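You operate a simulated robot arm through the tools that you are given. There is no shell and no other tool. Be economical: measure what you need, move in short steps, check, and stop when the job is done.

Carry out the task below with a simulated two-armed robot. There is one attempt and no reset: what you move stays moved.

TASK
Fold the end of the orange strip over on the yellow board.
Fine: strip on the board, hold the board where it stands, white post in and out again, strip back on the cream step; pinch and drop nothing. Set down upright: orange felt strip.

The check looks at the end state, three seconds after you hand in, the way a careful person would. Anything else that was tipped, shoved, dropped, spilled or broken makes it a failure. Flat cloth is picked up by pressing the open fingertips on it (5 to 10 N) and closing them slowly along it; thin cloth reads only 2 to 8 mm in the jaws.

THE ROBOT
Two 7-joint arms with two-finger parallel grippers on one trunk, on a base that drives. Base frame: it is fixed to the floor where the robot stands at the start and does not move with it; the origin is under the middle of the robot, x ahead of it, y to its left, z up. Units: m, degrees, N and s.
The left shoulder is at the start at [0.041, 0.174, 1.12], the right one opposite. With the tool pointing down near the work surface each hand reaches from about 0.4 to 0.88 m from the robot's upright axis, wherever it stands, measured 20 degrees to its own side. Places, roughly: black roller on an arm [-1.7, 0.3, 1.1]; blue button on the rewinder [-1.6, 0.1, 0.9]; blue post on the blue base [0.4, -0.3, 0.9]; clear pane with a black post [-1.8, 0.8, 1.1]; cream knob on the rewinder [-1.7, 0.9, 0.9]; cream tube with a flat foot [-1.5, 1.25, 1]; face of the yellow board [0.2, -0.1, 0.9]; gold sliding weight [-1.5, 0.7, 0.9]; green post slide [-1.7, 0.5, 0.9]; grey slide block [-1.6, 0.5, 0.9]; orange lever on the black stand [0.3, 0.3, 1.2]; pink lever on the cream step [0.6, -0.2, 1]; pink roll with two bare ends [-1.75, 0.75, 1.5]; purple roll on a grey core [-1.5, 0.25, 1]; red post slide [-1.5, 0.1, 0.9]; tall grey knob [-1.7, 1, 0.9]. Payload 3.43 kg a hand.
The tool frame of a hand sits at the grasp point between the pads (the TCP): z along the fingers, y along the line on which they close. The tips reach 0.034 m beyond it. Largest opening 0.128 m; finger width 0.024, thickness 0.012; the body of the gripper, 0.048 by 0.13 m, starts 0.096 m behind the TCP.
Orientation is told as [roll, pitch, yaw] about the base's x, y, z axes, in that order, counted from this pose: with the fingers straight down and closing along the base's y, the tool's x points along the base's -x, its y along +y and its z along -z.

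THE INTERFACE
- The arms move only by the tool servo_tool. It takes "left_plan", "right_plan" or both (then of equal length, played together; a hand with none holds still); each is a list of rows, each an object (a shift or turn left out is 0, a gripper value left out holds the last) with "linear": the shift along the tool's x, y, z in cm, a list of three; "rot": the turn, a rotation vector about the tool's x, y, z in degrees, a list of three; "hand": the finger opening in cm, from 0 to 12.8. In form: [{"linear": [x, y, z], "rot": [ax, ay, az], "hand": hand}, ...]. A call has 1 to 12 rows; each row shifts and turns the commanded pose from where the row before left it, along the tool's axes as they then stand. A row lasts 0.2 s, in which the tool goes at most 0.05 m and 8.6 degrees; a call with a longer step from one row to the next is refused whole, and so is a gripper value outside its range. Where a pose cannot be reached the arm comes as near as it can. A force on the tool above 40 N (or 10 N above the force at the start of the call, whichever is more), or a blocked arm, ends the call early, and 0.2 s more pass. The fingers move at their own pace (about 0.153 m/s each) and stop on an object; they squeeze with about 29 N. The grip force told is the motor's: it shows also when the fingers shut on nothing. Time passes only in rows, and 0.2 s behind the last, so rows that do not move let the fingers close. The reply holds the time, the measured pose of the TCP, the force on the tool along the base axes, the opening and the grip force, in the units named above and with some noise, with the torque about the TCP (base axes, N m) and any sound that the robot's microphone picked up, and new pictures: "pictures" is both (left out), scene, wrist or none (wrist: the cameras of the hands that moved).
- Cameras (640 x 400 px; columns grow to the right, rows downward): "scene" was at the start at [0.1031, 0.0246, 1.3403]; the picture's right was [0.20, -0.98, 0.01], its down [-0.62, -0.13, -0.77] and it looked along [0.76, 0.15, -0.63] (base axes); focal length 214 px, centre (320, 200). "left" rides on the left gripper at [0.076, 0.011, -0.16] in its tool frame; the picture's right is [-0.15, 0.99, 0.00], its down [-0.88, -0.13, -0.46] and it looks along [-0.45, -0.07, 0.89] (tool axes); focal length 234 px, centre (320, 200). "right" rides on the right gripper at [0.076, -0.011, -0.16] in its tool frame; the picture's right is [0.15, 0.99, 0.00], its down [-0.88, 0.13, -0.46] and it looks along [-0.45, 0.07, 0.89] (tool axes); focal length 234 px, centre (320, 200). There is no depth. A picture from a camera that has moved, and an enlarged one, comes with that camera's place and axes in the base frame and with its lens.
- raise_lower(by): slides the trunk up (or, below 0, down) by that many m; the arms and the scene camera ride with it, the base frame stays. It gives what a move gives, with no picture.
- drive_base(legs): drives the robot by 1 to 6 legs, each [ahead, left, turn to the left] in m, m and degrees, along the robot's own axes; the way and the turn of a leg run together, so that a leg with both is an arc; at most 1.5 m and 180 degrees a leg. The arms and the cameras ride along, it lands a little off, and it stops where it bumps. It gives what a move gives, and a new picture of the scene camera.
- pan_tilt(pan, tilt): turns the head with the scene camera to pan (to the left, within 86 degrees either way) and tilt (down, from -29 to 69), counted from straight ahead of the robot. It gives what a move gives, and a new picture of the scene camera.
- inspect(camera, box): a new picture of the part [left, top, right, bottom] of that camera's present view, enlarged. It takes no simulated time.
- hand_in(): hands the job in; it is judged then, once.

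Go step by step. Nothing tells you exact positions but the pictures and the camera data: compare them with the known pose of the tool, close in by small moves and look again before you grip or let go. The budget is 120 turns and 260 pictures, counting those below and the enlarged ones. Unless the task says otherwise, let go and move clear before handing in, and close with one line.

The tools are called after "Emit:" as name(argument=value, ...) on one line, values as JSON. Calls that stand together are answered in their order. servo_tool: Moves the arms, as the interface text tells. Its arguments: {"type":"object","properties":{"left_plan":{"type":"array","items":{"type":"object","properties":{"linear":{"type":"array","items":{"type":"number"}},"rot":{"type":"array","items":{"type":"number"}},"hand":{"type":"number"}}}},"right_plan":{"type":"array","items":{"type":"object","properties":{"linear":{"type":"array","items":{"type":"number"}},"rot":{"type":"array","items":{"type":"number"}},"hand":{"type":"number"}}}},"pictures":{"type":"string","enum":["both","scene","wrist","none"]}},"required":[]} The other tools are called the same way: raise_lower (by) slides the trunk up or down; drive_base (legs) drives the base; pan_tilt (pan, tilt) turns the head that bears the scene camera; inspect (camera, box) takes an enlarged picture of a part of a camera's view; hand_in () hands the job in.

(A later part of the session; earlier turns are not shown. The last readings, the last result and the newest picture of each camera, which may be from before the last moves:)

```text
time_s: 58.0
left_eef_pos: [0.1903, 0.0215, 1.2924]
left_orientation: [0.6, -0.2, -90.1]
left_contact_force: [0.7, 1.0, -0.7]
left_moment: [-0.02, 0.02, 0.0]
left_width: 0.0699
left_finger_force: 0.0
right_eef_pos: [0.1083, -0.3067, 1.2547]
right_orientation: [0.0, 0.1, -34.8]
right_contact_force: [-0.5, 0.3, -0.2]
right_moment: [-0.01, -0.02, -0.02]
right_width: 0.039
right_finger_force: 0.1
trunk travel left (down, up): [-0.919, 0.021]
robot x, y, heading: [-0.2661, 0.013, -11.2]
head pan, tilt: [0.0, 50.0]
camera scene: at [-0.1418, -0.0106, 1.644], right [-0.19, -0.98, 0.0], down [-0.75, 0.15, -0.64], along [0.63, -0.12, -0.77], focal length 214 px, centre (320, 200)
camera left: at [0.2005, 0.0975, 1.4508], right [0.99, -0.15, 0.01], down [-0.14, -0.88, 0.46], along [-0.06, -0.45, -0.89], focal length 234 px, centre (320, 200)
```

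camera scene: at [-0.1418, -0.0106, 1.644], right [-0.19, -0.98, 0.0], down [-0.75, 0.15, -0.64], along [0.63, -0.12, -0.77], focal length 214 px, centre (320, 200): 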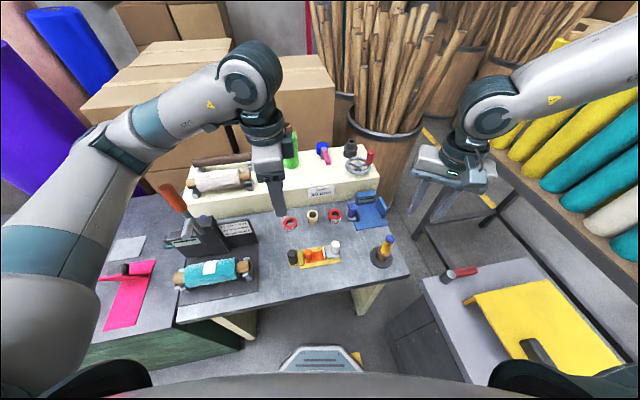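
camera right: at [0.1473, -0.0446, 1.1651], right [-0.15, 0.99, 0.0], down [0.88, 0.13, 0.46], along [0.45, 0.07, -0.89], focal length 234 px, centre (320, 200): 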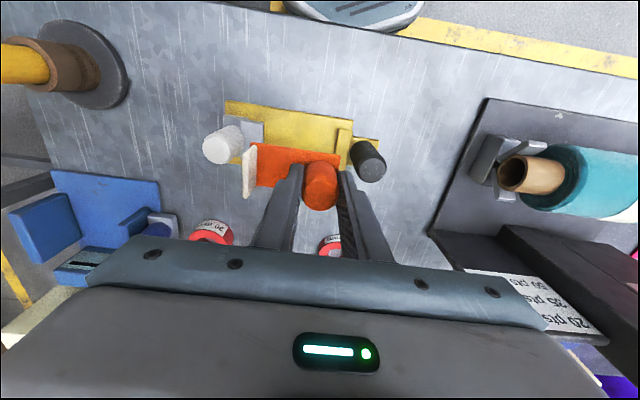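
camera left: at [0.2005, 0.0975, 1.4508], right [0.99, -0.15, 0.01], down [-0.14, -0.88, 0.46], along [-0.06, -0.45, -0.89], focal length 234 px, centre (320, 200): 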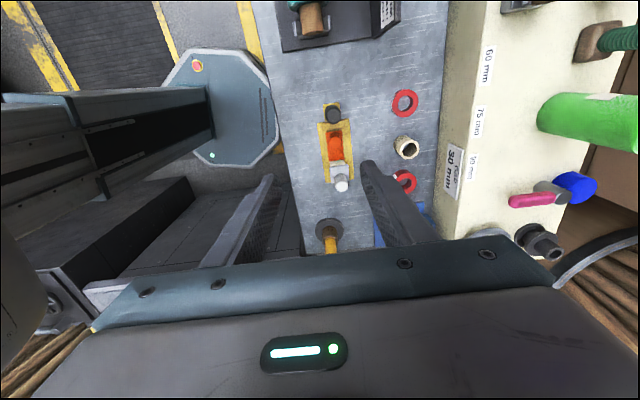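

The forearm sits well above the lever. Moving over the black post and descending partway.

Emit:
servo_tool(left_plan=[{"linear": [0, 1.1, 3]}, {"linear": [0, 1.1, 3]}, {"linear": [0, 1.1, 3]}, {"linear": [0, 0, 4]}, {"linear": [0, 0, 4]}], pictures="both")

```text
time_s: 59.2
left_eef_pos: [0.2244, 0.0185, 1.1211]
left_orientation: [0.7, -0.2, -90.0]
left_contact_force: [-0.3, 0.3, -0.8]
left_moment: [-0.01, 0.01, -0.02]
left_width: 0.0702
left_finger_force: 0.1
right_eef_pos: [0.1081, -0.3072, 1.2565]
right_orientation: [0.1, 0.1, -34.9]
right_contact_force: [-0.3, 0.4, -0.7]
right_moment: [0.0, 0.01, 0.0]
right_width: 0.0389
right_finger_force: 0.1
trunk travel left (down, up): [-0.919, 0.021]
robot x, y, heading: [-0.2649, 0.0111, -11.5]
head pan, tilt: [0.0, 50.0]
camera scene: at [-0.1421, -0.0108, 1.644], right [-0.19, -0.98, 0.0], down [-0.75, 0.15, -0.64], along [0.63, -0.12, -0.77], focal length 214 px, centre (320, 200)
camera left: at [0.234, 0.0941, 1.2803], right [0.99, -0.15, 0.01], down [-0.14, -0.88, 0.46], along [-0.06, -0.45, -0.89], focal length 234 px, centre (320, 200)
```

scene: 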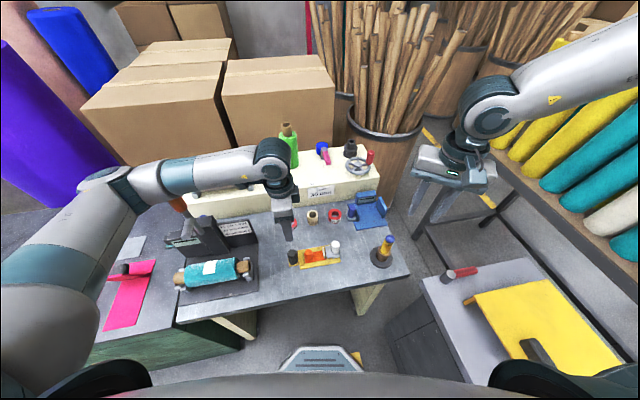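
left: 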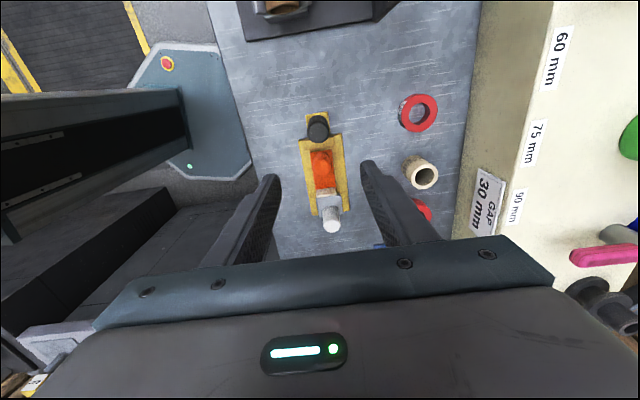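

The forearm would come near the orange lever if I went straight down here. Shifting the robot right and turning it left will swing the left elbow clear of the lever while the hand stays over the black post.

Emit:
drive_base(legs=[[0.046, -0.133, 0], [0, 0, 16]])

```text
time_s: 60.1
left_eef_pos: [0.2256, -0.0079, 1.122]
left_orientation: [0.9, 0.1, -89.0]
left_contact_force: [0.9, -0.4, -0.6]
left_moment: [0.01, -0.01, 0.03]
left_width: 0.0698
left_finger_force: 0.1
right_eef_pos: [0.1079, -0.3386, 1.2572]
right_orientation: [0.2, 0.0, -34.5]
right_contact_force: [-0.1, -0.3, -0.6]
right_moment: [0.02, 0.03, 0.03]
right_width: 0.0395
right_finger_force: 0.1
trunk travel left (down, up): [-0.919, 0.021]
robot x, y, heading: [-0.2614, -0.0243, -11.0]
head pan, tilt: [0.0, 50.0]
stopped in leg 1: the robot was blocked; the commanded pose is now the measured one
camera scene: at [-0.1456, -0.0445, 1.6447], right [-0.19, -0.98, 0.0], down [-0.75, 0.14, -0.65], along [0.63, -0.12, -0.76], focal length 214 px, centre (320, 200)
```

scene: 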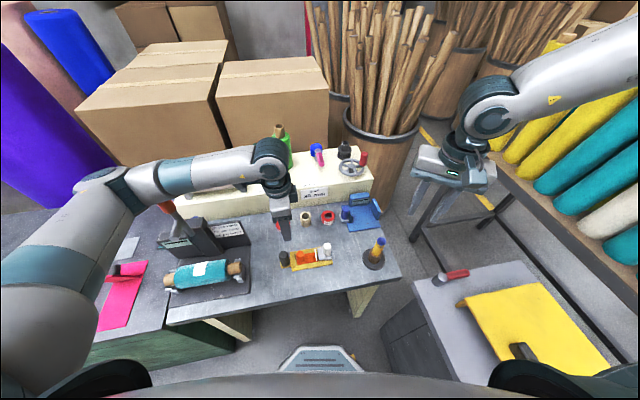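

The base bumped something on its right, so I'll back off a little. Turning a few degrees left in place makes the black and white posts roughly symmetric about the robot.

Emit:
drive_base(legs=[[0, 0.02, 0], [0, 0, 9]])

Emit:
pan_tilt(pan=-5, tilt=60)

```text
time_s: 61.6
left_eef_pos: [0.2247, 0.084, 1.1211]
left_orientation: [0.8, 0.3, -80.2]
left_contact_force: [-0.5, 0.0, 0.4]
left_moment: [-0.01, -0.05, 0.0]
left_width: 0.0697
left_finger_force: 0.1
right_eef_pos: [0.162, -0.26, 1.255]
right_orientation: [0.3, 0.1, -25.6]
right_contact_force: [-0.2, -0.2, -0.6]
right_moment: [0.06, -0.04, -0.04]
right_width: 0.0391
right_finger_force: 0.1
trunk travel left (down, up): [-0.919, 0.021]
robot x, y, heading: [-0.2586, 0.0051, -2.2]
head pan, tilt: [0.0, 50.0]
camera scene: at [-0.1343, -0.0099, 1.6442], right [-0.03, -1.0, 0.0], down [-0.77, 0.03, -0.64], along [0.64, -0.02, -0.77], focal length 214 px, centre (320, 200)
```

scene: 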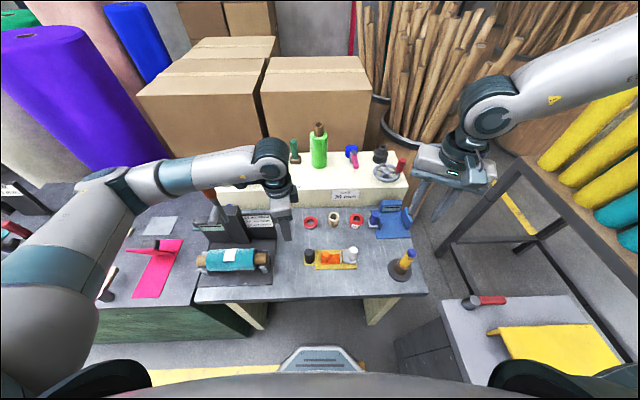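

```text
time_s: 62.3
left_eef_pos: [0.2265, 0.086, 1.1205]
left_orientation: [0.6, 0.0, -80.4]
left_contact_force: [0.2, 0.3, -0.4]
left_moment: [-0.03, 0.0, 0.04]
left_width: 0.0702
left_finger_force: 0.1
right_eef_pos: [0.1623, -0.2581, 1.2557]
right_orientation: [0.1, 0.1, -25.6]
right_contact_force: [0.1, -0.2, 0.1]
right_moment: [-0.01, 0.02, 0.0]
right_width: 0.0392
right_finger_force: 0.0
trunk travel left (down, up): [-0.919, 0.021]
robot x, y, heading: [-0.2623, 0.0013, -2.0]
head pan, tilt: [-5.0, 60.0]
camera scene: at [-0.1439, -0.0111, 1.6315], right [-0.12, -0.99, 0.0], down [-0.86, 0.1, -0.5], along [0.5, -0.06, -0.87], focal length 214 px, centre (320, 200)
```

scene: 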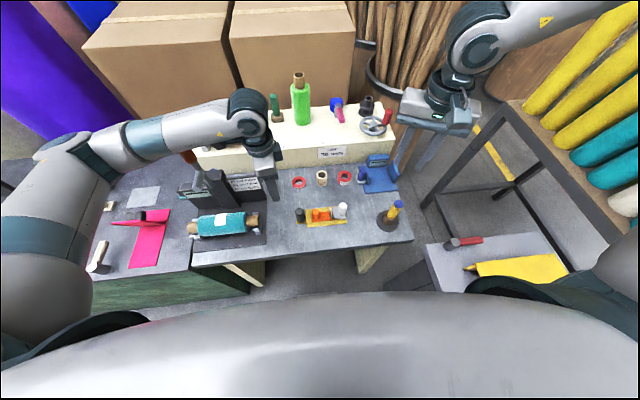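

The board and strip look undisturbed. I'll slide the left hand over the black post at the same height to test its reach.

Emit:
servo_tool(left_plan=[{"rot": [0, 0, 5]}, {"rot": [0, 0, 4.8]}, {"linear": [-2.2, 0, 0]}, {"linear": [-2.2, 0, 0]}, {"linear": [-2.2, 0, 0]}], pictures="scene")

Emit:
inspect(camera="left", box=[0, 0, 640, 400])

```text
time_s: 63.5
left_eef_pos: [0.2219, 0.0103, 1.1181]
left_orientation: [0.6, 0.3, -90.1]
left_contact_force: [0.5, -0.5, -0.1]
left_moment: [0.01, 0.0, 0.0]
left_width: 0.0702
left_finger_force: 0.2
left hand out of reach, approached as far as the arm can: row 2
right_eef_pos: [0.1634, -0.259, 1.2552]
right_orientation: [0.0, 0.1, -25.5]
right_contact_force: [0.4, -0.8, 0.2]
right_moment: [0.03, -0.02, -0.03]
right_width: 0.0389
right_finger_force: 0.0
trunk travel left (down, up): [-0.919, 0.021]
robot x, y, heading: [-0.2579, 0.0018, -1.9]
head pan, tilt: [-5.0, 60.0]
camera scene: at [-0.1432, -0.0122, 1.6315], right [-0.12, -0.99, 0.0], down [-0.86, 0.1, -0.5], along [0.5, -0.06, -0.87], focal length 214 px, centre (320, 200)
```

scene: 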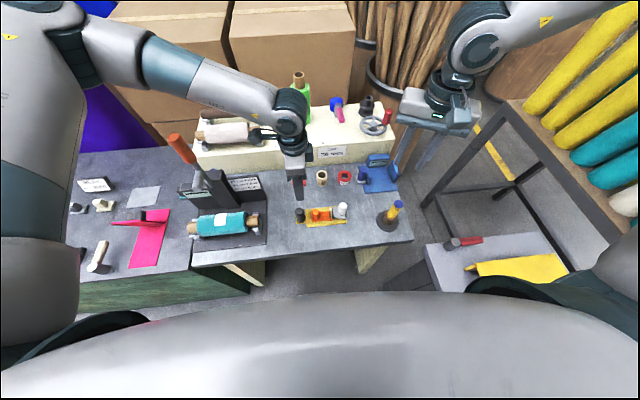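

```text
1.00 times, centred on (320, 200) of left
camera zoom: at [0.2313, 0.0847, 1.2776], right [0.99, -0.15, 0.01], down [-0.14, -0.88, 0.45], along [-0.06, -0.45, -0.89], focal length 234 px, centre (320, 200)
```

zoom: 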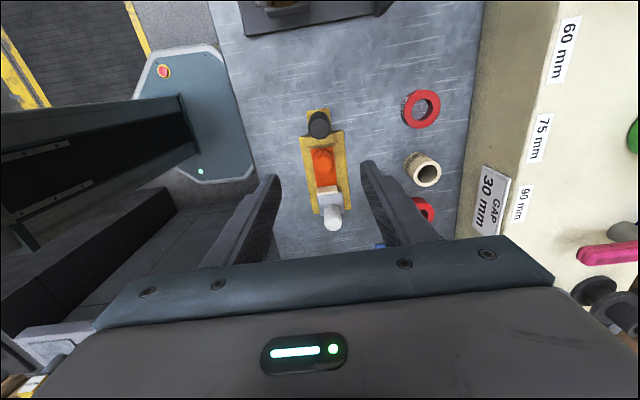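

The arm re-posed with its elbow much higher, and the lever is now fully clear. I'll descend toward the black post.

Emit:
servo_tool(left_plan=[{"linear": [0.5, 0, 3]}, {"linear": [0.5, 0, 3]}, {"linear": [0, 0, 3]}, {"linear": [0, 0, 2.5]}, {}], pictures="scene")

Emit:
inspect(camera="left", box=[220, 80, 412, 200])

Emit:
inspect(camera="scene", box=[270, 180, 366, 240])

```text
time_s: 64.7
left_eef_pos: [0.2227, 0.0212, 1.0019]
left_orientation: [0.8, 0.3, -90.2]
left_contact_force: [-0.6, -0.3, 0.1]
left_moment: [-0.04, -0.02, 0.0]
left_width: 0.0702
left_finger_force: 0.0
right_eef_pos: [0.1624, -0.2576, 1.2548]
right_orientation: [0.1, 0.0, -25.6]
right_contact_force: [-0.7, 0.2, 0.6]
right_moment: [-0.05, -0.01, 0.01]
right_width: 0.0388
right_finger_force: 0.0
trunk travel left (down, up): [-0.919, 0.021]
robot x, y, heading: [-0.2587, 0.001, -1.5]
head pan, tilt: [-5.0, 60.0]
camera scene: at [-0.1433, -0.0105, 1.6315], right [-0.12, -0.99, 0.0], down [-0.86, 0.1, -0.5], along [0.5, -0.06, -0.87], focal length 214 px, centre (320, 200)
```

scene: 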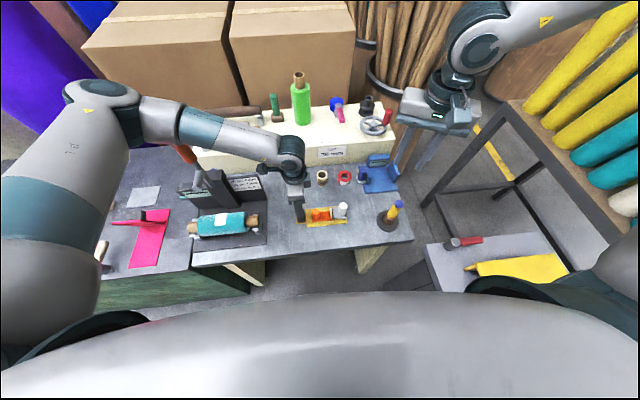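

```text
3.33 times, centred on (316, 140) of left
camera zoom: at [0.2323, 0.0961, 1.1625], right [0.99, -0.15, 0.01], down [-0.14, -0.88, 0.45], along [-0.06, -0.45, -0.89], focal length 781 px, centre (333, 400)
```

zoom: 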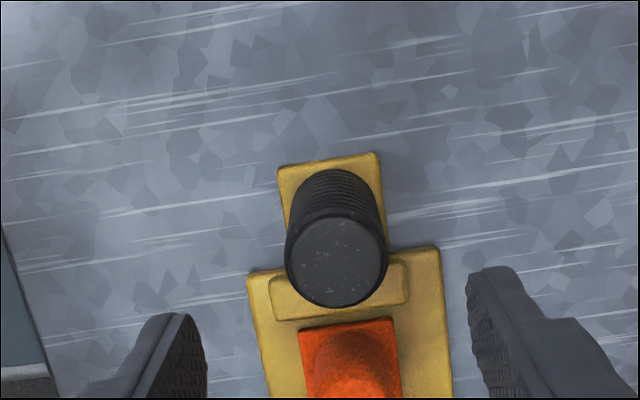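

```text
6.67 times, centred on (318, 210) of scene
camera zoom: at [-0.1433, -0.0105, 1.6315], right [-0.12, -0.99, 0.0], down [-0.86, 0.1, -0.5], along [0.5, -0.06, -0.87], focal length 1430 px, centre (333, 133)
```

zoom: 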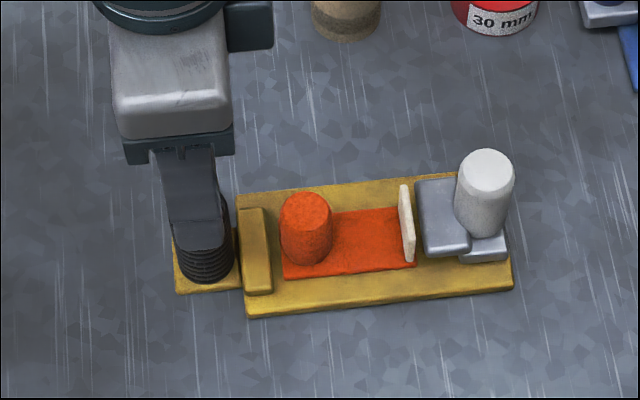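

The black post is at about (0.2245, 0.024), centred between the fingers. Going down to grip height.

Emit:
servo_tool(left_plan=[{"linear": [0.2, 0.1, 2]}, {"linear": [0.1, 0, 2.5]}, {"linear": [0, 0, 2.5]}, {"linear": [0, 0, 2]}, {}], pictures="scene")

Emit:
inspect(camera="left", box=[220, 100, 412, 220])

Emit:
inspect(camera="scene", box=[270, 180, 366, 240])

```text
time_s: 65.9
left_eef_pos: [0.2242, 0.0242, 0.9134]
left_orientation: [0.6, 0.2, -90.2]
left_contact_force: [0.0, -1.5, -0.3]
left_moment: [0.0, 0.02, -0.05]
left_width: 0.0701
left_finger_force: 0.0
right_eef_pos: [0.1619, -0.2565, 1.2555]
right_orientation: [0.1, 0.1, -25.6]
right_contact_force: [-0.3, -0.2, 0.2]
right_moment: [-0.01, 0.0, -0.03]
right_width: 0.0389
right_finger_force: 0.0
trunk travel left (down, up): [-0.919, 0.021]
robot x, y, heading: [-0.2612, 0.0021, -1.9]
head pan, tilt: [-5.0, 60.0]
camera scene: at [-0.1434, -0.0103, 1.6315], right [-0.12, -0.99, 0.0], down [-0.86, 0.1, -0.5], along [0.5, -0.06, -0.87], focal length 214 px, centre (320, 200)
```

scene: 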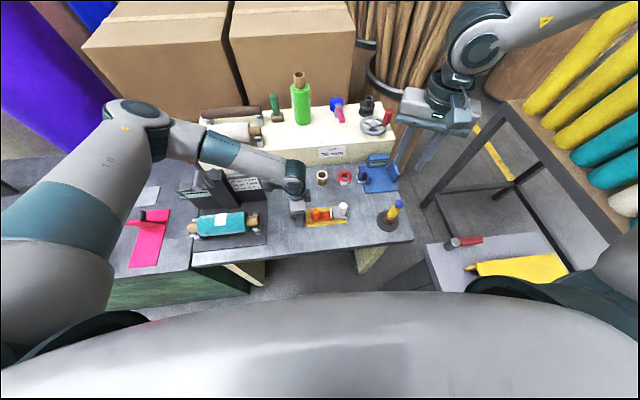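

```text
3.33 times, centred on (316, 160) of left
camera zoom: at [0.2341, 0.0995, 1.0727], right [0.99, -0.15, 0.01], down [-0.14, -0.88, 0.45], along [-0.06, -0.45, -0.89], focal length 781 px, centre (333, 333)
```

zoom: 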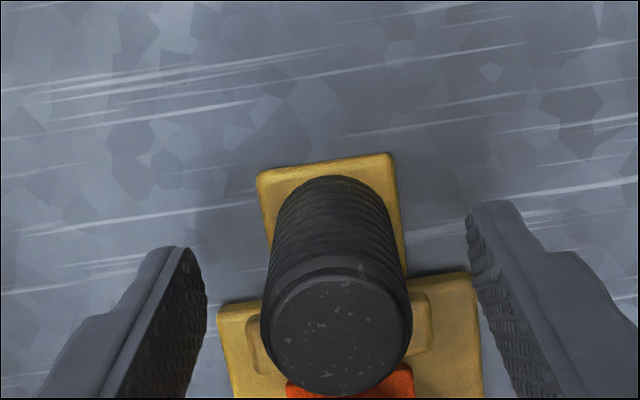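

```text
6.67 times, centred on (318, 210) of scene
camera zoom: at [-0.1434, -0.0103, 1.6315], right [-0.12, -0.99, 0.0], down [-0.86, 0.1, -0.5], along [0.5, -0.06, -0.87], focal length 1430 px, centre (333, 133)
```

zoom: 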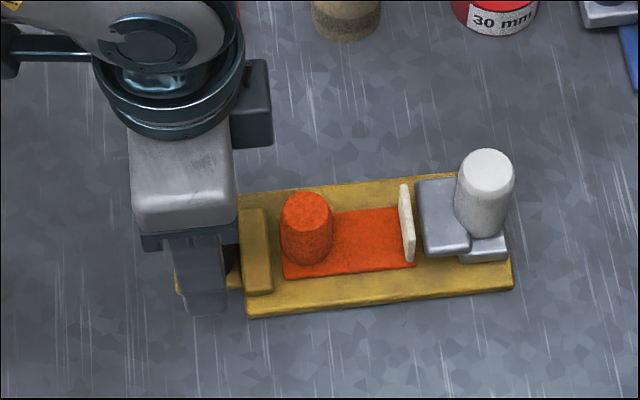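

The black post is well centred. Closing gently.

Emit:
servo_tool(left_plan=[{"hand": 5.5}, {"hand": 4.6}, {"hand": 4.0}, {"hand": 3.6}, {"hand": 3.2}, {"hand": 2.8}, {}], pictures="none")

Emit:
inspect(camera="scene", box=[270, 180, 366, 240])

```text
time_s: 67.5
left_eef_pos: [0.225, 0.0247, 0.9131]
left_orientation: [0.7, 0.2, -90.1]
left_contact_force: [-0.8, 0.1, 4.2]
left_moment: [0.05, 0.47, -0.06]
left_width: 0.0335
left_finger_force: 29.7
right_eef_pos: [0.1619, -0.2571, 1.2556]
right_orientation: [0.1, 0.1, -25.6]
right_contact_force: [0.4, 0.0, -0.5]
right_moment: [-0.03, 0.0, 0.0]
right_width: 0.0388
right_finger_force: 0.0
trunk travel left (down, up): [-0.919, 0.021]
robot x, y, heading: [-0.2591, 0.0007, -1.8]
head pan, tilt: [-5.0, 60.0]
```

```text
6.67 times, centred on (318, 210) of scene
camera zoom: at [-0.1439, -0.0103, 1.6316], right [-0.12, -0.99, 0.0], down [-0.86, 0.1, -0.5], along [0.5, -0.06, -0.87], focal length 1430 px, centre (333, 133)
```

zoom: 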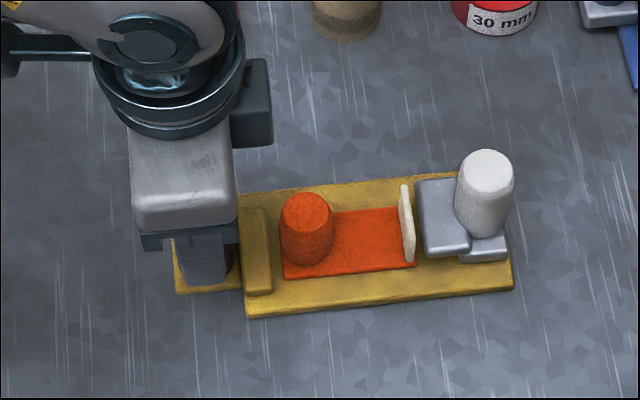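

The board is held firmly and hasn't moved. Now I'll bring the right hand, squared to yaw 0, high above the white post at about (0.2235, −0.139).

Emit:
servo_tool(right_plan=[{"rot": [0, 0, -6.4], "hand": 6}, {"rot": [0, 0, -6.4]}, {"rot": [0, 0, -6.4]}, {"rot": [0, 0, -6.4]}, {"linear": [-2, 2.0, 0]}, {"linear": [-2, 2.0, 0.5]}, {"linear": [-2, 2.0, 1]}, {"linear": [0, 2.0, 2]}, {"linear": [0, 2.0, 3]}, {"linear": [0, 1.8, 3]}], pictures="scene")

```text
time_s: 69.7
left_eef_pos: [0.2236, 0.0243, 0.9131]
left_orientation: [0.8, 0.2, -90.1]
left_contact_force: [0.5, -1.0, 6.5]
left_moment: [0.3, 0.53, -0.04]
left_width: 0.0335
left_finger_force: 28.7
right_eef_pos: [0.2122, -0.1727, 1.1766]
right_orientation: [0.3, 0.1, 0.0]
right_contact_force: [0.2, 1.0, 0.2]
right_moment: [-0.05, -0.02, 0.03]
right_width: 0.0602
right_finger_force: 0.1
right hand out of reach, approached as far as the arm can: row 9, 10
trunk travel left (down, up): [-0.919, 0.021]
robot x, y, heading: [-0.2568, 0.0033, -1.7]
head pan, tilt: [-5.0, 60.0]
camera scene: at [-0.1448, -0.0109, 1.6315], right [-0.12, -0.99, 0.0], down [-0.86, 0.1, -0.5], along [0.5, -0.06, -0.87], focal length 214 px, centre (320, 200)
```

scene: 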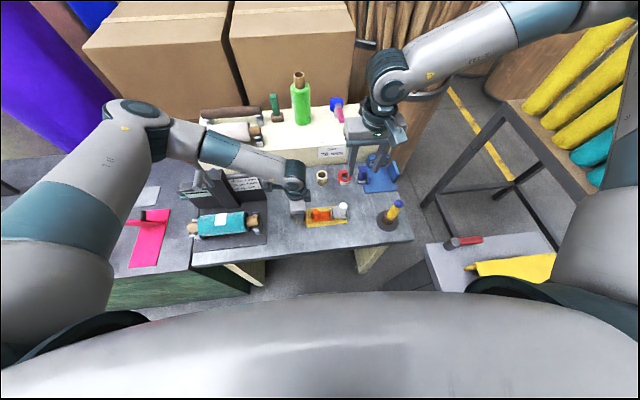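

The limit again. The left hand gained reach when yawed, so I'll yaw the right hand +90 (closing along x, camera facing away).

Emit:
servo_tool(right_plan=[{"rot": [0, 0, -8.2]}, {"rot": [0, 0, -8.2]}, {"rot": [0, 0, -8.2]}, {"rot": [0, 0, -8.2]}, {"rot": [0, 0, -8.2]}, {"rot": [0, 0, -8.2]}, {"rot": [0, 0, -8.2]}, {"rot": [0, 0, -8.2]}, {"rot": [0, 0, -8.2]}, {"rot": [0, 0, -8.1]}, {"rot": [0, 0, -8.1]}], pictures="scene")

```text
time_s: 72.1
left_eef_pos: [0.2243, 0.0245, 0.9136]
left_orientation: [0.6, 0.3, -90.1]
left_contact_force: [-1.5, -0.5, 8.2]
left_moment: [0.15, 0.68, 0.01]
left_width: 0.0335
left_finger_force: 29.5
right_eef_pos: [0.1757, -0.1733, 1.1658]
right_orientation: [-0.7, -0.1, 83.7]
right_contact_force: [0.1, 0.7, -0.6]
right_moment: [-0.03, 0.01, 0.02]
right_width: 0.0601
right_finger_force: 0.0
right hand out of reach, approached as far as the arm can: row 10, 11
trunk travel left (down, up): [-0.919, 0.021]
robot x, y, heading: [-0.2609, 0.0015, -1.8]
head pan, tilt: [-5.0, 60.0]
camera scene: at [-0.1438, -0.0105, 1.6315], right [-0.12, -0.99, 0.0], down [-0.86, 0.1, -0.5], along [0.5, -0.06, -0.87], focal length 214 px, centre (320, 200)
```

scene: 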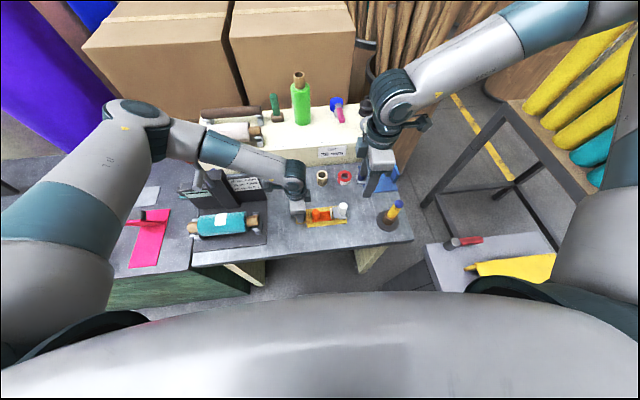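

Emit:
servo_tool(right_plan=[{"linear": [0, -1, 2]}, {"linear": [-1, -1.1, 2]}, {"linear": [-1, -1.1, 2]}, {"linear": [-1, -1.1, 1]}, {"linear": [-0.8, 0, 1]}], pictures="scene")

```text
time_s: 73.3
left_eef_pos: [0.2238, 0.0238, 0.9139]
left_orientation: [0.7, 0.2, -90.1]
left_contact_force: [-1.8, -1.5, 5.3]
left_moment: [-0.02, 0.56, -0.02]
left_width: 0.0335
left_finger_force: 29.2
right_eef_pos: [0.1775, -0.1891, 1.1381]
right_orientation: [-0.8, -0.2, 83.5]
right_contact_force: [0.3, -0.3, -0.2]
right_moment: [-0.02, 0.01, 0.0]
right_width: 0.0602
right_finger_force: 0.0
right hand out of reach, approached as far as the arm can: row 1, 2, 3, 4, 5
trunk travel left (down, up): [-0.919, 0.021]
robot x, y, heading: [-0.2619, 0.0021, -1.8]
head pan, tilt: [-5.0, 60.0]
camera scene: at [-0.144, -0.0105, 1.6315], right [-0.12, -0.99, 0.0], down [-0.86, 0.1, -0.5], along [0.5, -0.06, -0.87], focal length 214 px, centre (320, 200)
```

scene: 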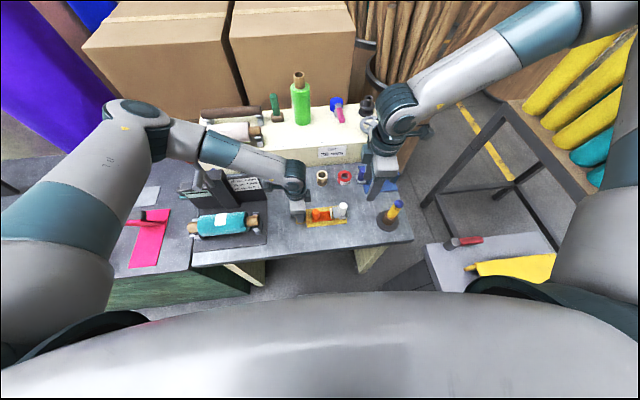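

The right arm is stuck in a poor posture. I'll replicate the left arm's path: go up high and forward with yaw 0, then yaw +90 there and come down.

Emit:
servo_tool(right_plan=[{"linear": [0, 0, -3], "rot": [0, 0, 7.6]}, {"linear": [0, 0, -3], "rot": [0, 0, 7.6]}, {"linear": [0, 0, -3], "rot": [0, 0, 7.6]}, {"linear": [0, 0, -3], "rot": [0, 0, 7.6]}, {"linear": [0, 0, -3], "rot": [0, 0, 7.6]}, {"linear": [0, 0, -3], "rot": [0, 0, 7.6]}, {"linear": [0, 0, -3], "rot": [0, 0, 7.6]}, {"linear": [0, 0, -3], "rot": [0, 0, 7.6]}, {"linear": [0, 0, -3], "rot": [0, 0, 7.6]}, {"linear": [0, 0, -3], "rot": [0, 0, 7.6]}, {"linear": [0, 0, -3], "rot": [0, 0, 7.6]}], pictures="none")

Emit:
servo_tool(right_plan=[{"linear": [-3, -1, -1]}, {"linear": [-3, -1, -1]}, {"linear": [-3, -1, -1]}, {"linear": [-3, -1, -1]}, {"linear": [-3, -1, -1]}, {"linear": [-3, -1, -1]}, {"linear": [-3, -1, -1]}, {"linear": [-3, 0, 0]}], pictures="scene")

```text
time_s: 75.7
left_eef_pos: [0.224, 0.0246, 0.9129]
left_orientation: [0.7, 0.2, -90.1]
left_contact_force: [0.6, -0.2, 4.7]
left_moment: [-0.21, 0.43, -0.02]
left_width: 0.0333
left_finger_force: 29.2
right_eef_pos: [0.1751, -0.1905, 1.4694]
right_orientation: [0.1, -0.7, -0.1]
right_contact_force: [0.1, -0.1, -0.4]
right_moment: [0.02, 0.05, -0.05]
right_width: 0.0602
right_finger_force: 0.1
trunk travel left (down, up): [-0.919, 0.021]
robot x, y, heading: [-0.2598, 0.0023, -2.0]
head pan, tilt: [-5.0, 60.0]
```

```text
time_s: 77.5
left_eef_pos: [0.224, 0.0244, 0.9129]
left_orientation: [0.6, 0.2, -90.2]
left_contact_force: [-4.0, 2.0, 8.2]
left_moment: [0.05, 0.82, 0.0]
left_width: 0.0332
left_finger_force: 29.1
right_eef_pos: [0.38, -0.2819, 1.5243]
right_orientation: [0.1, -0.7, 0.1]
right_contact_force: [-0.2, 0.8, -0.4]
right_moment: [0.0, 0.04, 0.02]
right_width: 0.0602
right_finger_force: 0.1
right hand out of reach, approached as far as the arm can: row 6, 7, 8
trunk travel left (down, up): [-0.919, 0.021]
robot x, y, heading: [-0.2611, -0.0034, -1.6]
head pan, tilt: [-5.0, 60.0]
camera scene: at [-0.143, -0.0104, 1.6315], right [-0.12, -0.99, 0.0], down [-0.86, 0.1, -0.5], along [0.5, -0.06, -0.87], focal length 214 px, centre (320, 200)
```

scene: 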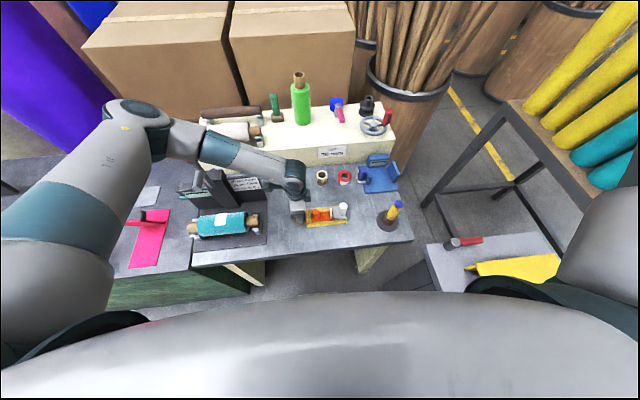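

Emit:
servo_tool(right_plan=[{"rot": [0, 0, -8.2]}, {"rot": [0, 0, -8.2]}, {"rot": [0, 0, -8.2]}, {"rot": [0, 0, -8.2]}, {"rot": [0, 0, -8.2]}, {"rot": [0, 0, -8.2]}, {"rot": [0, 0, -8.2]}, {"rot": [0, 0, -8.2]}, {"rot": [0, 0, -8.2]}, {"rot": [0, 0, -8.1]}, {"rot": [0, 0, -8.1]}], pictures="scene")

```text
time_s: 79.9
left_eef_pos: [0.224, 0.0247, 0.9138]
left_orientation: [0.8, 0.2, -90.1]
left_contact_force: [1.0, 0.7, 2.7]
left_moment: [-0.24, 0.22, 0.12]
left_width: 0.0337
left_finger_force: 29.2
right_eef_pos: [0.1189, -0.167, 1.5281]
right_orientation: [-0.8, 0.0, 89.6]
right_contact_force: [-0.1, 0.1, 0.4]
right_moment: [0.02, 0.01, 0.0]
right_width: 0.0603
right_finger_force: 0.1
right hand out of reach, approached as far as the arm can: row 5, 6, 7, 8, 9, 10, 11
trunk travel left (down, up): [-0.919, 0.021]
robot x, y, heading: [-0.2589, 0.003, -1.9]
head pan, tilt: [-5.0, 60.0]
camera scene: at [-0.1447, -0.0106, 1.6315], right [-0.12, -0.99, 0.0], down [-0.86, 0.1, -0.5], along [0.5, -0.06, -0.87], focal length 214 px, centre (320, 200)
```

scene: 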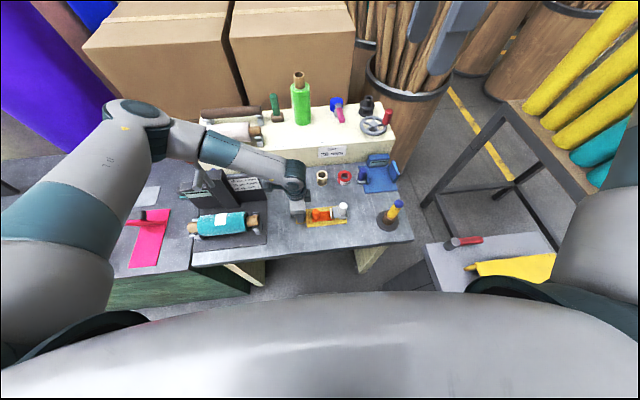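

Emit:
servo_tool(right_plan=[{"linear": [0, 0, 3]}, {"linear": [0, 0, 3]}, {"linear": [0, 0, 3]}, {"linear": [0, 0, 3]}, {"linear": [0, 0, 3]}, {"linear": [0, 0, 3]}, {"linear": [0, 0, 3]}, {"linear": [0, 0, 3]}], pictures="none")

Emit:
servo_tool(right_plan=[{"linear": [-0.5, -2, 0.5]}, {"linear": [-0.5, -2, 0.5]}, {"linear": [-0.5, -2, 0.5]}, {"linear": [-0.5, -2, 0.5]}, {"linear": [-0.5, -2, 0.5]}], pictures="scene")

```text
time_s: 81.7
left_eef_pos: [0.2234, 0.0242, 0.9138]
left_orientation: [0.5, 0.2, -90.1]
left_contact_force: [-1.6, -1.2, 3.3]
left_moment: [0.29, 0.57, -0.01]
left_width: 0.0333
left_finger_force: 28.8
right_eef_pos: [0.1088, -0.1563, 1.2899]
right_orientation: [-0.7, 0.0, 90.1]
right_contact_force: [0.6, -0.4, 0.3]
right_moment: [-0.05, -0.04, -0.01]
right_width: 0.0602
right_finger_force: 0.1
right hand out of reach, approached as far as the arm can: row 1, 2, 4
trunk travel left (down, up): [-0.919, 0.021]
robot x, y, heading: [-0.258, 0.0062, -2.2]
head pan, tilt: [-5.0, 60.0]
```

```text
time_s: 82.9
left_eef_pos: [0.2234, 0.0239, 0.9144]
left_orientation: [0.6, 0.3, -90.1]
left_contact_force: [-1.4, -0.9, 4.3]
left_moment: [0.34, 0.46, 0.05]
left_width: 0.0333
left_finger_force: 29.3
right_eef_pos: [0.1381, -0.1312, 1.2685]
right_orientation: [-0.9, -0.1, 89.8]
right_contact_force: [-0.9, 0.3, -0.1]
right_moment: [-0.02, 0.01, 0.01]
right_width: 0.0601
right_finger_force: 0.0
right hand out of reach, approached as far as the arm can: row 1, 2, 3, 4, 5
trunk travel left (down, up): [-0.919, 0.021]
robot x, y, heading: [-0.2641, -0.0011, -1.9]
head pan, tilt: [-5.0, 60.0]
camera scene: at [-0.1437, -0.0106, 1.6315], right [-0.12, -0.99, 0.0], down [-0.86, 0.1, -0.5], along [0.5, -0.06, -0.87], focal length 214 px, centre (320, 200)
```

scene: 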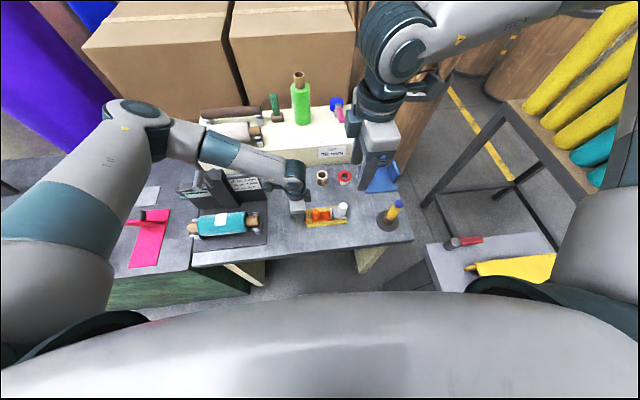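

Emit:
servo_tool(right_plan=[{"linear": [0, 2.5, 0]}, {"linear": [-0.8, 2.5, 0]}, {"linear": [-1.5, 2.5, 0]}, {"linear": [-1.5, 2, 0]}, {"linear": [-1.5, 0, 0]}, {"linear": [-1, 0, 0]}], pictures="none")

Emit:
servo_tool(right_plan=[{"linear": [0, -3, 0]}, {"linear": [0.5, -3, 0]}, {"linear": [0.5, -3, 0]}, {"linear": [0.5, -3, 0]}], pictures="scene")

```text
time_s: 84.3
left_eef_pos: [0.2248, 0.0242, 0.9134]
left_orientation: [0.6, 0.2, -90.1]
left_contact_force: [-1.2, -0.1, 4.0]
left_moment: [-0.07, 0.43, -0.02]
left_width: 0.0334
left_finger_force: 28.8
right_eef_pos: [0.0863, -0.1318, 1.2846]
right_orientation: [-0.6, -0.1, 90.0]
right_contact_force: [0.1, 0.5, 0.8]
right_moment: [0.02, 0.02, 0.01]
right_width: 0.0602
right_finger_force: 0.0
right hand out of reach, approached as far as the arm can: row 2, 3, 4, 5, 6
trunk travel left (down, up): [-0.919, 0.021]
robot x, y, heading: [-0.2573, 0.0032, -1.6]
head pan, tilt: [-5.0, 60.0]
```

```text
time_s: 85.3
left_eef_pos: [0.2244, 0.0249, 0.9138]
left_orientation: [0.7, 0.2, -90.1]
left_contact_force: [-0.2, 0.1, 4.5]
left_moment: [0.36, 0.45, 0.01]
left_width: 0.0333
left_finger_force: 28.6
right_eef_pos: [0.138, -0.1278, 1.2811]
right_orientation: [-1.0, 0.1, 89.6]
right_contact_force: [-0.4, -0.1, -0.8]
right_moment: [0.01, 0.0, 0.0]
right_width: 0.06
right_finger_force: 0.0
right hand out of reach, approached as far as the arm can: row 2, 3, 4
trunk travel left (down, up): [-0.919, 0.021]
robot x, y, heading: [-0.2646, 0.0036, -2.1]
head pan, tilt: [-5.0, 60.0]
camera scene: at [-0.1437, -0.0105, 1.6315], right [-0.12, -0.99, 0.0], down [-0.86, 0.1, -0.5], along [0.5, -0.06, -0.87], focal length 214 px, centre (320, 200)
```

scene: 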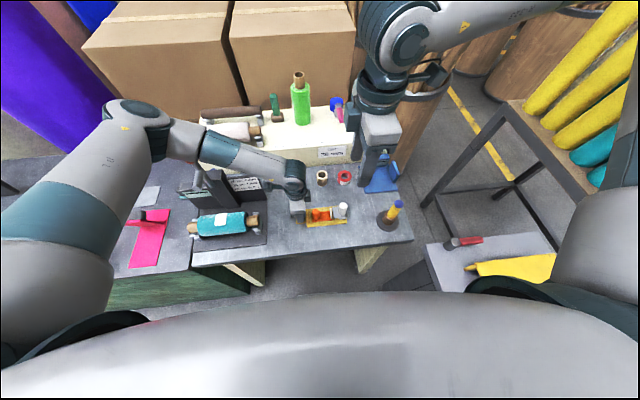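

The left hand reached across with a yaw of about 79° relative to the robot, while I'm asking 92° of the right. I'll relax the right yaw to about 70° and try forward again.

Emit:
servo_tool(right_plan=[{"rot": [0, 0, 7]}, {"rot": [0, 0, 7]}, {"rot": [0, 0, 6]}], pictures="none")

Emit:
servo_tool(right_plan=[{"linear": [-0.7, -2, 2]}, {"linear": [-0.7, -2, 2]}, {"linear": [-0.7, -2, 2]}, {"linear": [-0.7, -2, 2]}], pictures="scene")

```text
time_s: 86.1
left_eef_pos: [0.2255, 0.0238, 0.9135]
left_orientation: [0.6, 0.2, -90.0]
left_contact_force: [-0.3, -0.4, 4.7]
left_moment: [0.06, 0.47, -0.02]
left_width: 0.0334
left_finger_force: 28.8
right_eef_pos: [0.1377, -0.1282, 1.2821]
right_orientation: [-0.6, -0.4, 70.0]
right_contact_force: [-0.1, -0.2, -0.1]
right_moment: [-0.02, 0.0, 0.01]
right_width: 0.0603
right_finger_force: 0.0
trunk travel left (down, up): [-0.919, 0.021]
robot x, y, heading: [-0.2583, -0.0019, -2.0]
head pan, tilt: [-5.0, 60.0]
```

```text
time_s: 87.1
left_eef_pos: [0.2244, 0.0245, 0.9139]
left_orientation: [0.6, 0.2, -90.1]
left_contact_force: [-1.6, -0.1, 3.9]
left_moment: [0.02, 0.45, -0.03]
left_width: 0.0334
left_finger_force: 28.9
right_eef_pos: [0.2193, -0.1565, 1.2139]
right_orientation: [-0.7, -0.4, 70.0]
right_contact_force: [0.4, -0.6, 0.3]
right_moment: [0.06, 0.02, 0.0]
right_width: 0.0598
right_finger_force: 0.1
right hand out of reach, approached as far as the arm can: row 2, 3, 4
trunk travel left (down, up): [-0.919, 0.021]
robot x, y, heading: [-0.2586, 0.0019, -1.8]
head pan, tilt: [-5.0, 60.0]
camera scene: at [-0.1434, -0.0103, 1.6315], right [-0.12, -0.99, 0.0], down [-0.86, 0.1, -0.5], along [0.5, -0.06, -0.87], focal length 214 px, centre (320, 200)
```

scene: 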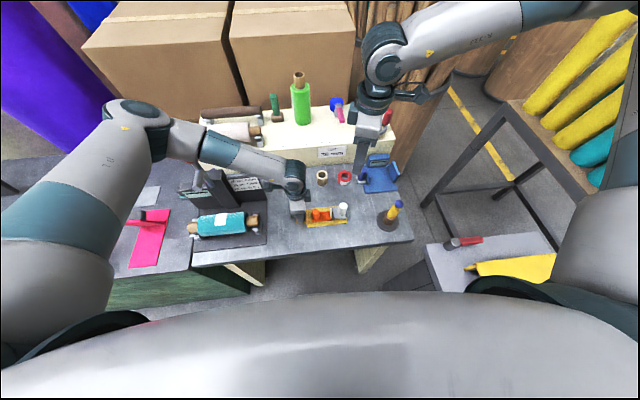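

A tilt should help: leaning the right gripper so its body is toward −y with the fingertips pointing inward keeps the wrist in range. I'll tilt about 21° and try again.

Emit:
servo_tool(right_plan=[{"rot": [0, -7, 0]}, {"rot": [0, -7, 0]}, {"rot": [0, -7, 0]}], pictures="none")

Emit:
servo_tool(right_plan=[{"linear": [-1, -0.5, 2]}, {"linear": [-1, 0, 2]}, {"linear": [-1, 0, 2]}, {"linear": [-1, 0, 2]}], pictures="scene")

```text
time_s: 87.9
left_eef_pos: [0.2239, 0.0244, 0.9129]
left_orientation: [0.7, 0.1, -90.0]
left_contact_force: [0.5, 1.0, 2.6]
left_moment: [0.08, 0.33, 0.07]
left_width: 0.0336
left_finger_force: 29.5
right_eef_pos: [0.219, -0.1566, 1.2131]
right_orientation: [-0.7, -21.3, 70.3]
right_contact_force: [0.6, -0.5, 0.6]
right_moment: [0.0, 0.02, 0.01]
right_width: 0.0605
right_finger_force: 0.0
trunk travel left (down, up): [-0.919, 0.021]
robot x, y, heading: [-0.2596, 0.0023, -1.6]
head pan, tilt: [-5.0, 60.0]
```

```text
time_s: 88.9
left_eef_pos: [0.2247, 0.0243, 0.9136]
left_orientation: [0.6, 0.2, -90.1]
left_contact_force: [-0.6, -0.5, 1.5]
left_moment: [0.38, 0.41, 0.0]
left_width: 0.0336
left_finger_force: 29.4
right_eef_pos: [0.2449, -0.1107, 1.1643]
right_orientation: [-0.8, -21.4, 70.3]
right_contact_force: [0.2, 0.1, 0.9]
right_moment: [0.0, -0.02, 0.0]
right_width: 0.0602
right_finger_force: 0.0
right hand out of reach, approached as far as the arm can: row 4
trunk travel left (down, up): [-0.919, 0.021]
robot x, y, heading: [-0.2606, -0.0048, -1.8]
head pan, tilt: [-5.0, 60.0]
camera scene: at [-0.1442, -0.0107, 1.6315], right [-0.12, -0.99, 0.0], down [-0.86, 0.1, -0.5], along [0.5, -0.06, -0.87], focal length 214 px, centre (320, 200)
```

scene: 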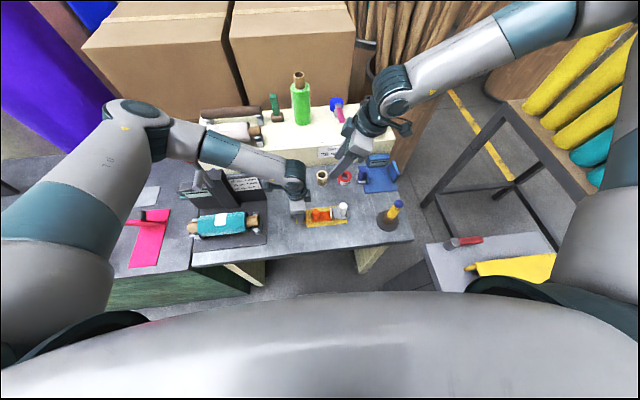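

The tilt works. I'll add 7° more and move above the white post, at lower height, then check alignment.

Emit:
servo_tool(right_plan=[{"rot": [0, -7, 0]}, {"linear": [1.8, 1.2, 0]}, {"linear": [1.8, 1.2, 0]}, {}], pictures="none")

Emit:
inspect(camera="right", box=[0, 0, 640, 400])

Emit:
inspect(camera="scene", box=[270, 110, 430, 240])

```text
time_s: 89.9
left_eef_pos: [0.2245, 0.0252, 0.9136]
left_orientation: [0.6, 0.2, -90.0]
left_contact_force: [-1.8, -1.3, 3.0]
left_moment: [0.31, 0.43, 0.1]
left_width: 0.0334
left_finger_force: 29.3
right_eef_pos: [0.2094, -0.132, 1.1446]
right_orientation: [-0.7, -28.3, 70.3]
right_contact_force: [-0.3, -0.4, -0.5]
right_moment: [-0.01, 0.01, 0.01]
right_width: 0.06
right_finger_force: 0.0
trunk travel left (down, up): [-0.919, 0.021]
robot x, y, heading: [-0.2604, -0.0009, -1.8]
head pan, tilt: [-5.0, 60.0]
```

```text
1.00 times, centred on (320, 200) of right
camera zoom: at [0.1709, -0.2681, 1.2496], right [-0.97, 0.22, -0.08], down [0.06, 0.57, 0.82], along [0.22, 0.79, -0.57], focal length 234 px, centre (320, 200)
```

zoom: 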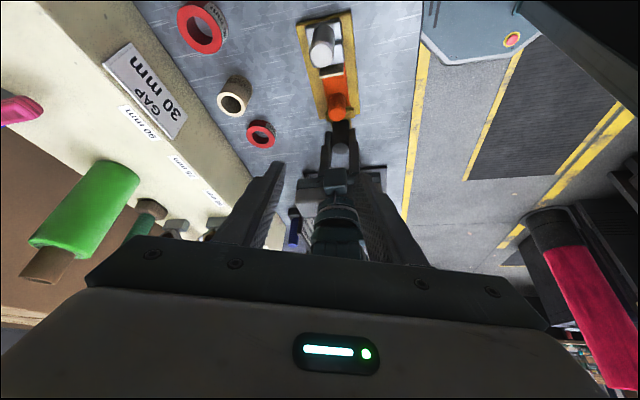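

```text
3.08 times, centred on (350, 175) of scene
camera zoom: at [-0.1434, -0.0104, 1.6315], right [-0.12, -0.99, 0.0], down [-0.86, 0.1, -0.5], along [0.5, -0.06, -0.87], focal length 660 px, centre (228, 277)
```

zoom: 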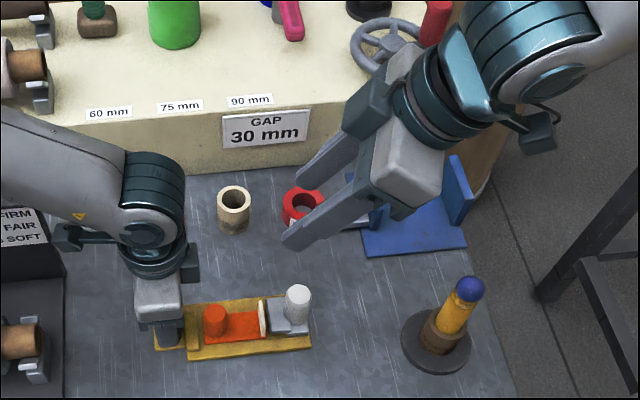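

The tilted right hand can reach. I'll move to just above the white post, tips still above its top.

Emit:
servo_tool(right_plan=[{"linear": [2.06, -0.38, 3.29]}, {"linear": [2.06, -0.38, 3.29]}, {"linear": [2.06, -0.38, 3.29]}, {"linear": [2.06, -0.38, 3.29]}, {}], pictures="none")

Emit:
inspect(camera="right", box=[200, 20, 440, 170])

Emit:
inspect(camera="scene", box=[270, 150, 398, 240])

```text
time_s: 91.1
left_eef_pos: [0.2243, 0.0241, 0.9134]
left_orientation: [0.7, 0.1, -90.0]
left_contact_force: [-0.9, -0.2, 3.7]
left_moment: [0.38, 0.4, 0.02]
left_width: 0.0335
left_finger_force: 28.6
right_eef_pos: [0.2143, -0.1917, 1.0634]
right_orientation: [-0.7, -28.3, 70.3]
right_contact_force: [0.2, 0.4, 0.3]
right_moment: [-0.01, -0.01, 0.0]
right_width: 0.0598
right_finger_force: 0.0
right hand out of reach, approached as far as the arm can: row 2, 3, 4
trunk travel left (down, up): [-0.919, 0.021]
robot x, y, heading: [-0.26, 0.0002, -1.9]
head pan, tilt: [-5.0, 60.0]
```

```text
2.67 times, centred on (320, 95) of right
camera zoom: at [0.1746, -0.3292, 1.1689], right [-0.97, 0.22, -0.08], down [0.06, 0.57, 0.82], along [0.22, 0.79, -0.57], focal length 624 px, centre (320, 480)
```

zoom: 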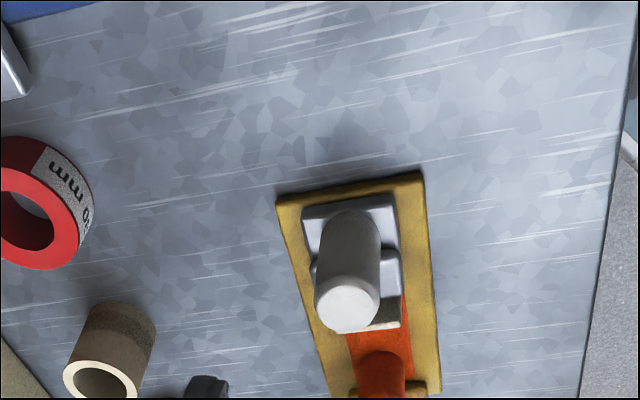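

```text
4.44 times, centred on (334, 195) of scene
camera zoom: at [-0.1438, -0.0106, 1.6315], right [-0.12, -0.99, 0.0], down [-0.86, 0.1, -0.5], along [0.5, -0.06, -0.87], focal length 953 px, centre (258, 222)
```

zoom: 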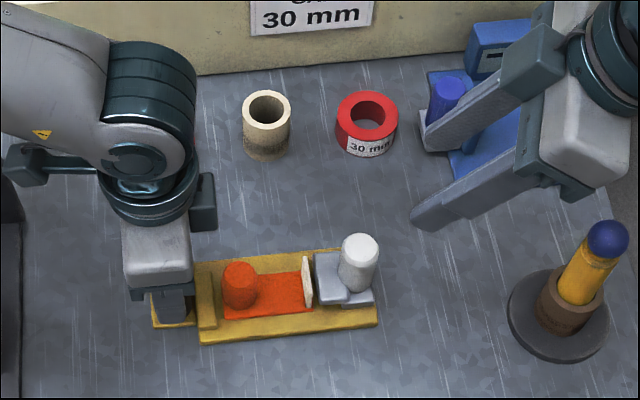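

Going lower pushes the right arm out again. The left arm's posture crosses over much better, so I'll release the board, lift, turn the robot left about 12° to favour the right hand, and re-hold with the left.

Emit:
servo_tool(left_plan=[{"hand": 4.2}, {"hand": 5.5}, {"hand": 7}, {"linear": [0, 0, -2]}, {"linear": [0, 0, -3]}, {"linear": [0, 0, -4]}, {"linear": [0, 0, -4]}, {"linear": [0, 0, -4]}, {"linear": [0, 0, -4]}, {"linear": [0, 0, -4]}], right_plan=[{"linear": [0, 0, -2]}, {"linear": [0, 0, -3]}, {"linear": [0, 0, -3]}, {"linear": [0, 0, -3]}, {"linear": [0, 0, -3]}, {"linear": [0, 0, -3]}, {}, {}, {}, {}], pictures="scene")

```text
time_s: 93.3
left_eef_pos: [0.2184, 0.0234, 1.1647]
left_orientation: [0.6, 0.2, -90.3]
left_contact_force: [-0.8, 0.0, 1.2]
left_moment: [0.02, 0.01, 0.0]
left_width: 0.0699
left_finger_force: 0.1
right_eef_pos: [0.1839, -0.2681, 1.2147]
right_orientation: [-0.8, -28.6, 70.4]
right_contact_force: [0.0, -0.1, 0.8]
right_moment: [0.03, 0.0, 0.01]
right_width: 0.0601
right_finger_force: 0.1
trunk travel left (down, up): [-0.919, 0.021]
robot x, y, heading: [-0.2608, 0.0, -1.8]
head pan, tilt: [-5.0, 60.0]
camera scene: at [-0.1439, -0.0104, 1.6314], right [-0.12, -0.99, 0.0], down [-0.86, 0.1, -0.5], along [0.5, -0.06, -0.87], focal length 214 px, centre (320, 200)
```

scene: 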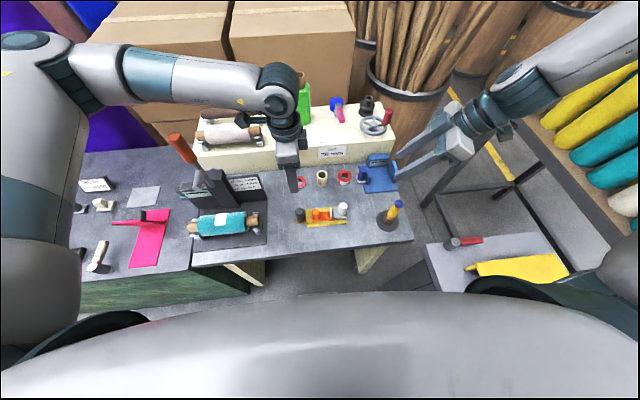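

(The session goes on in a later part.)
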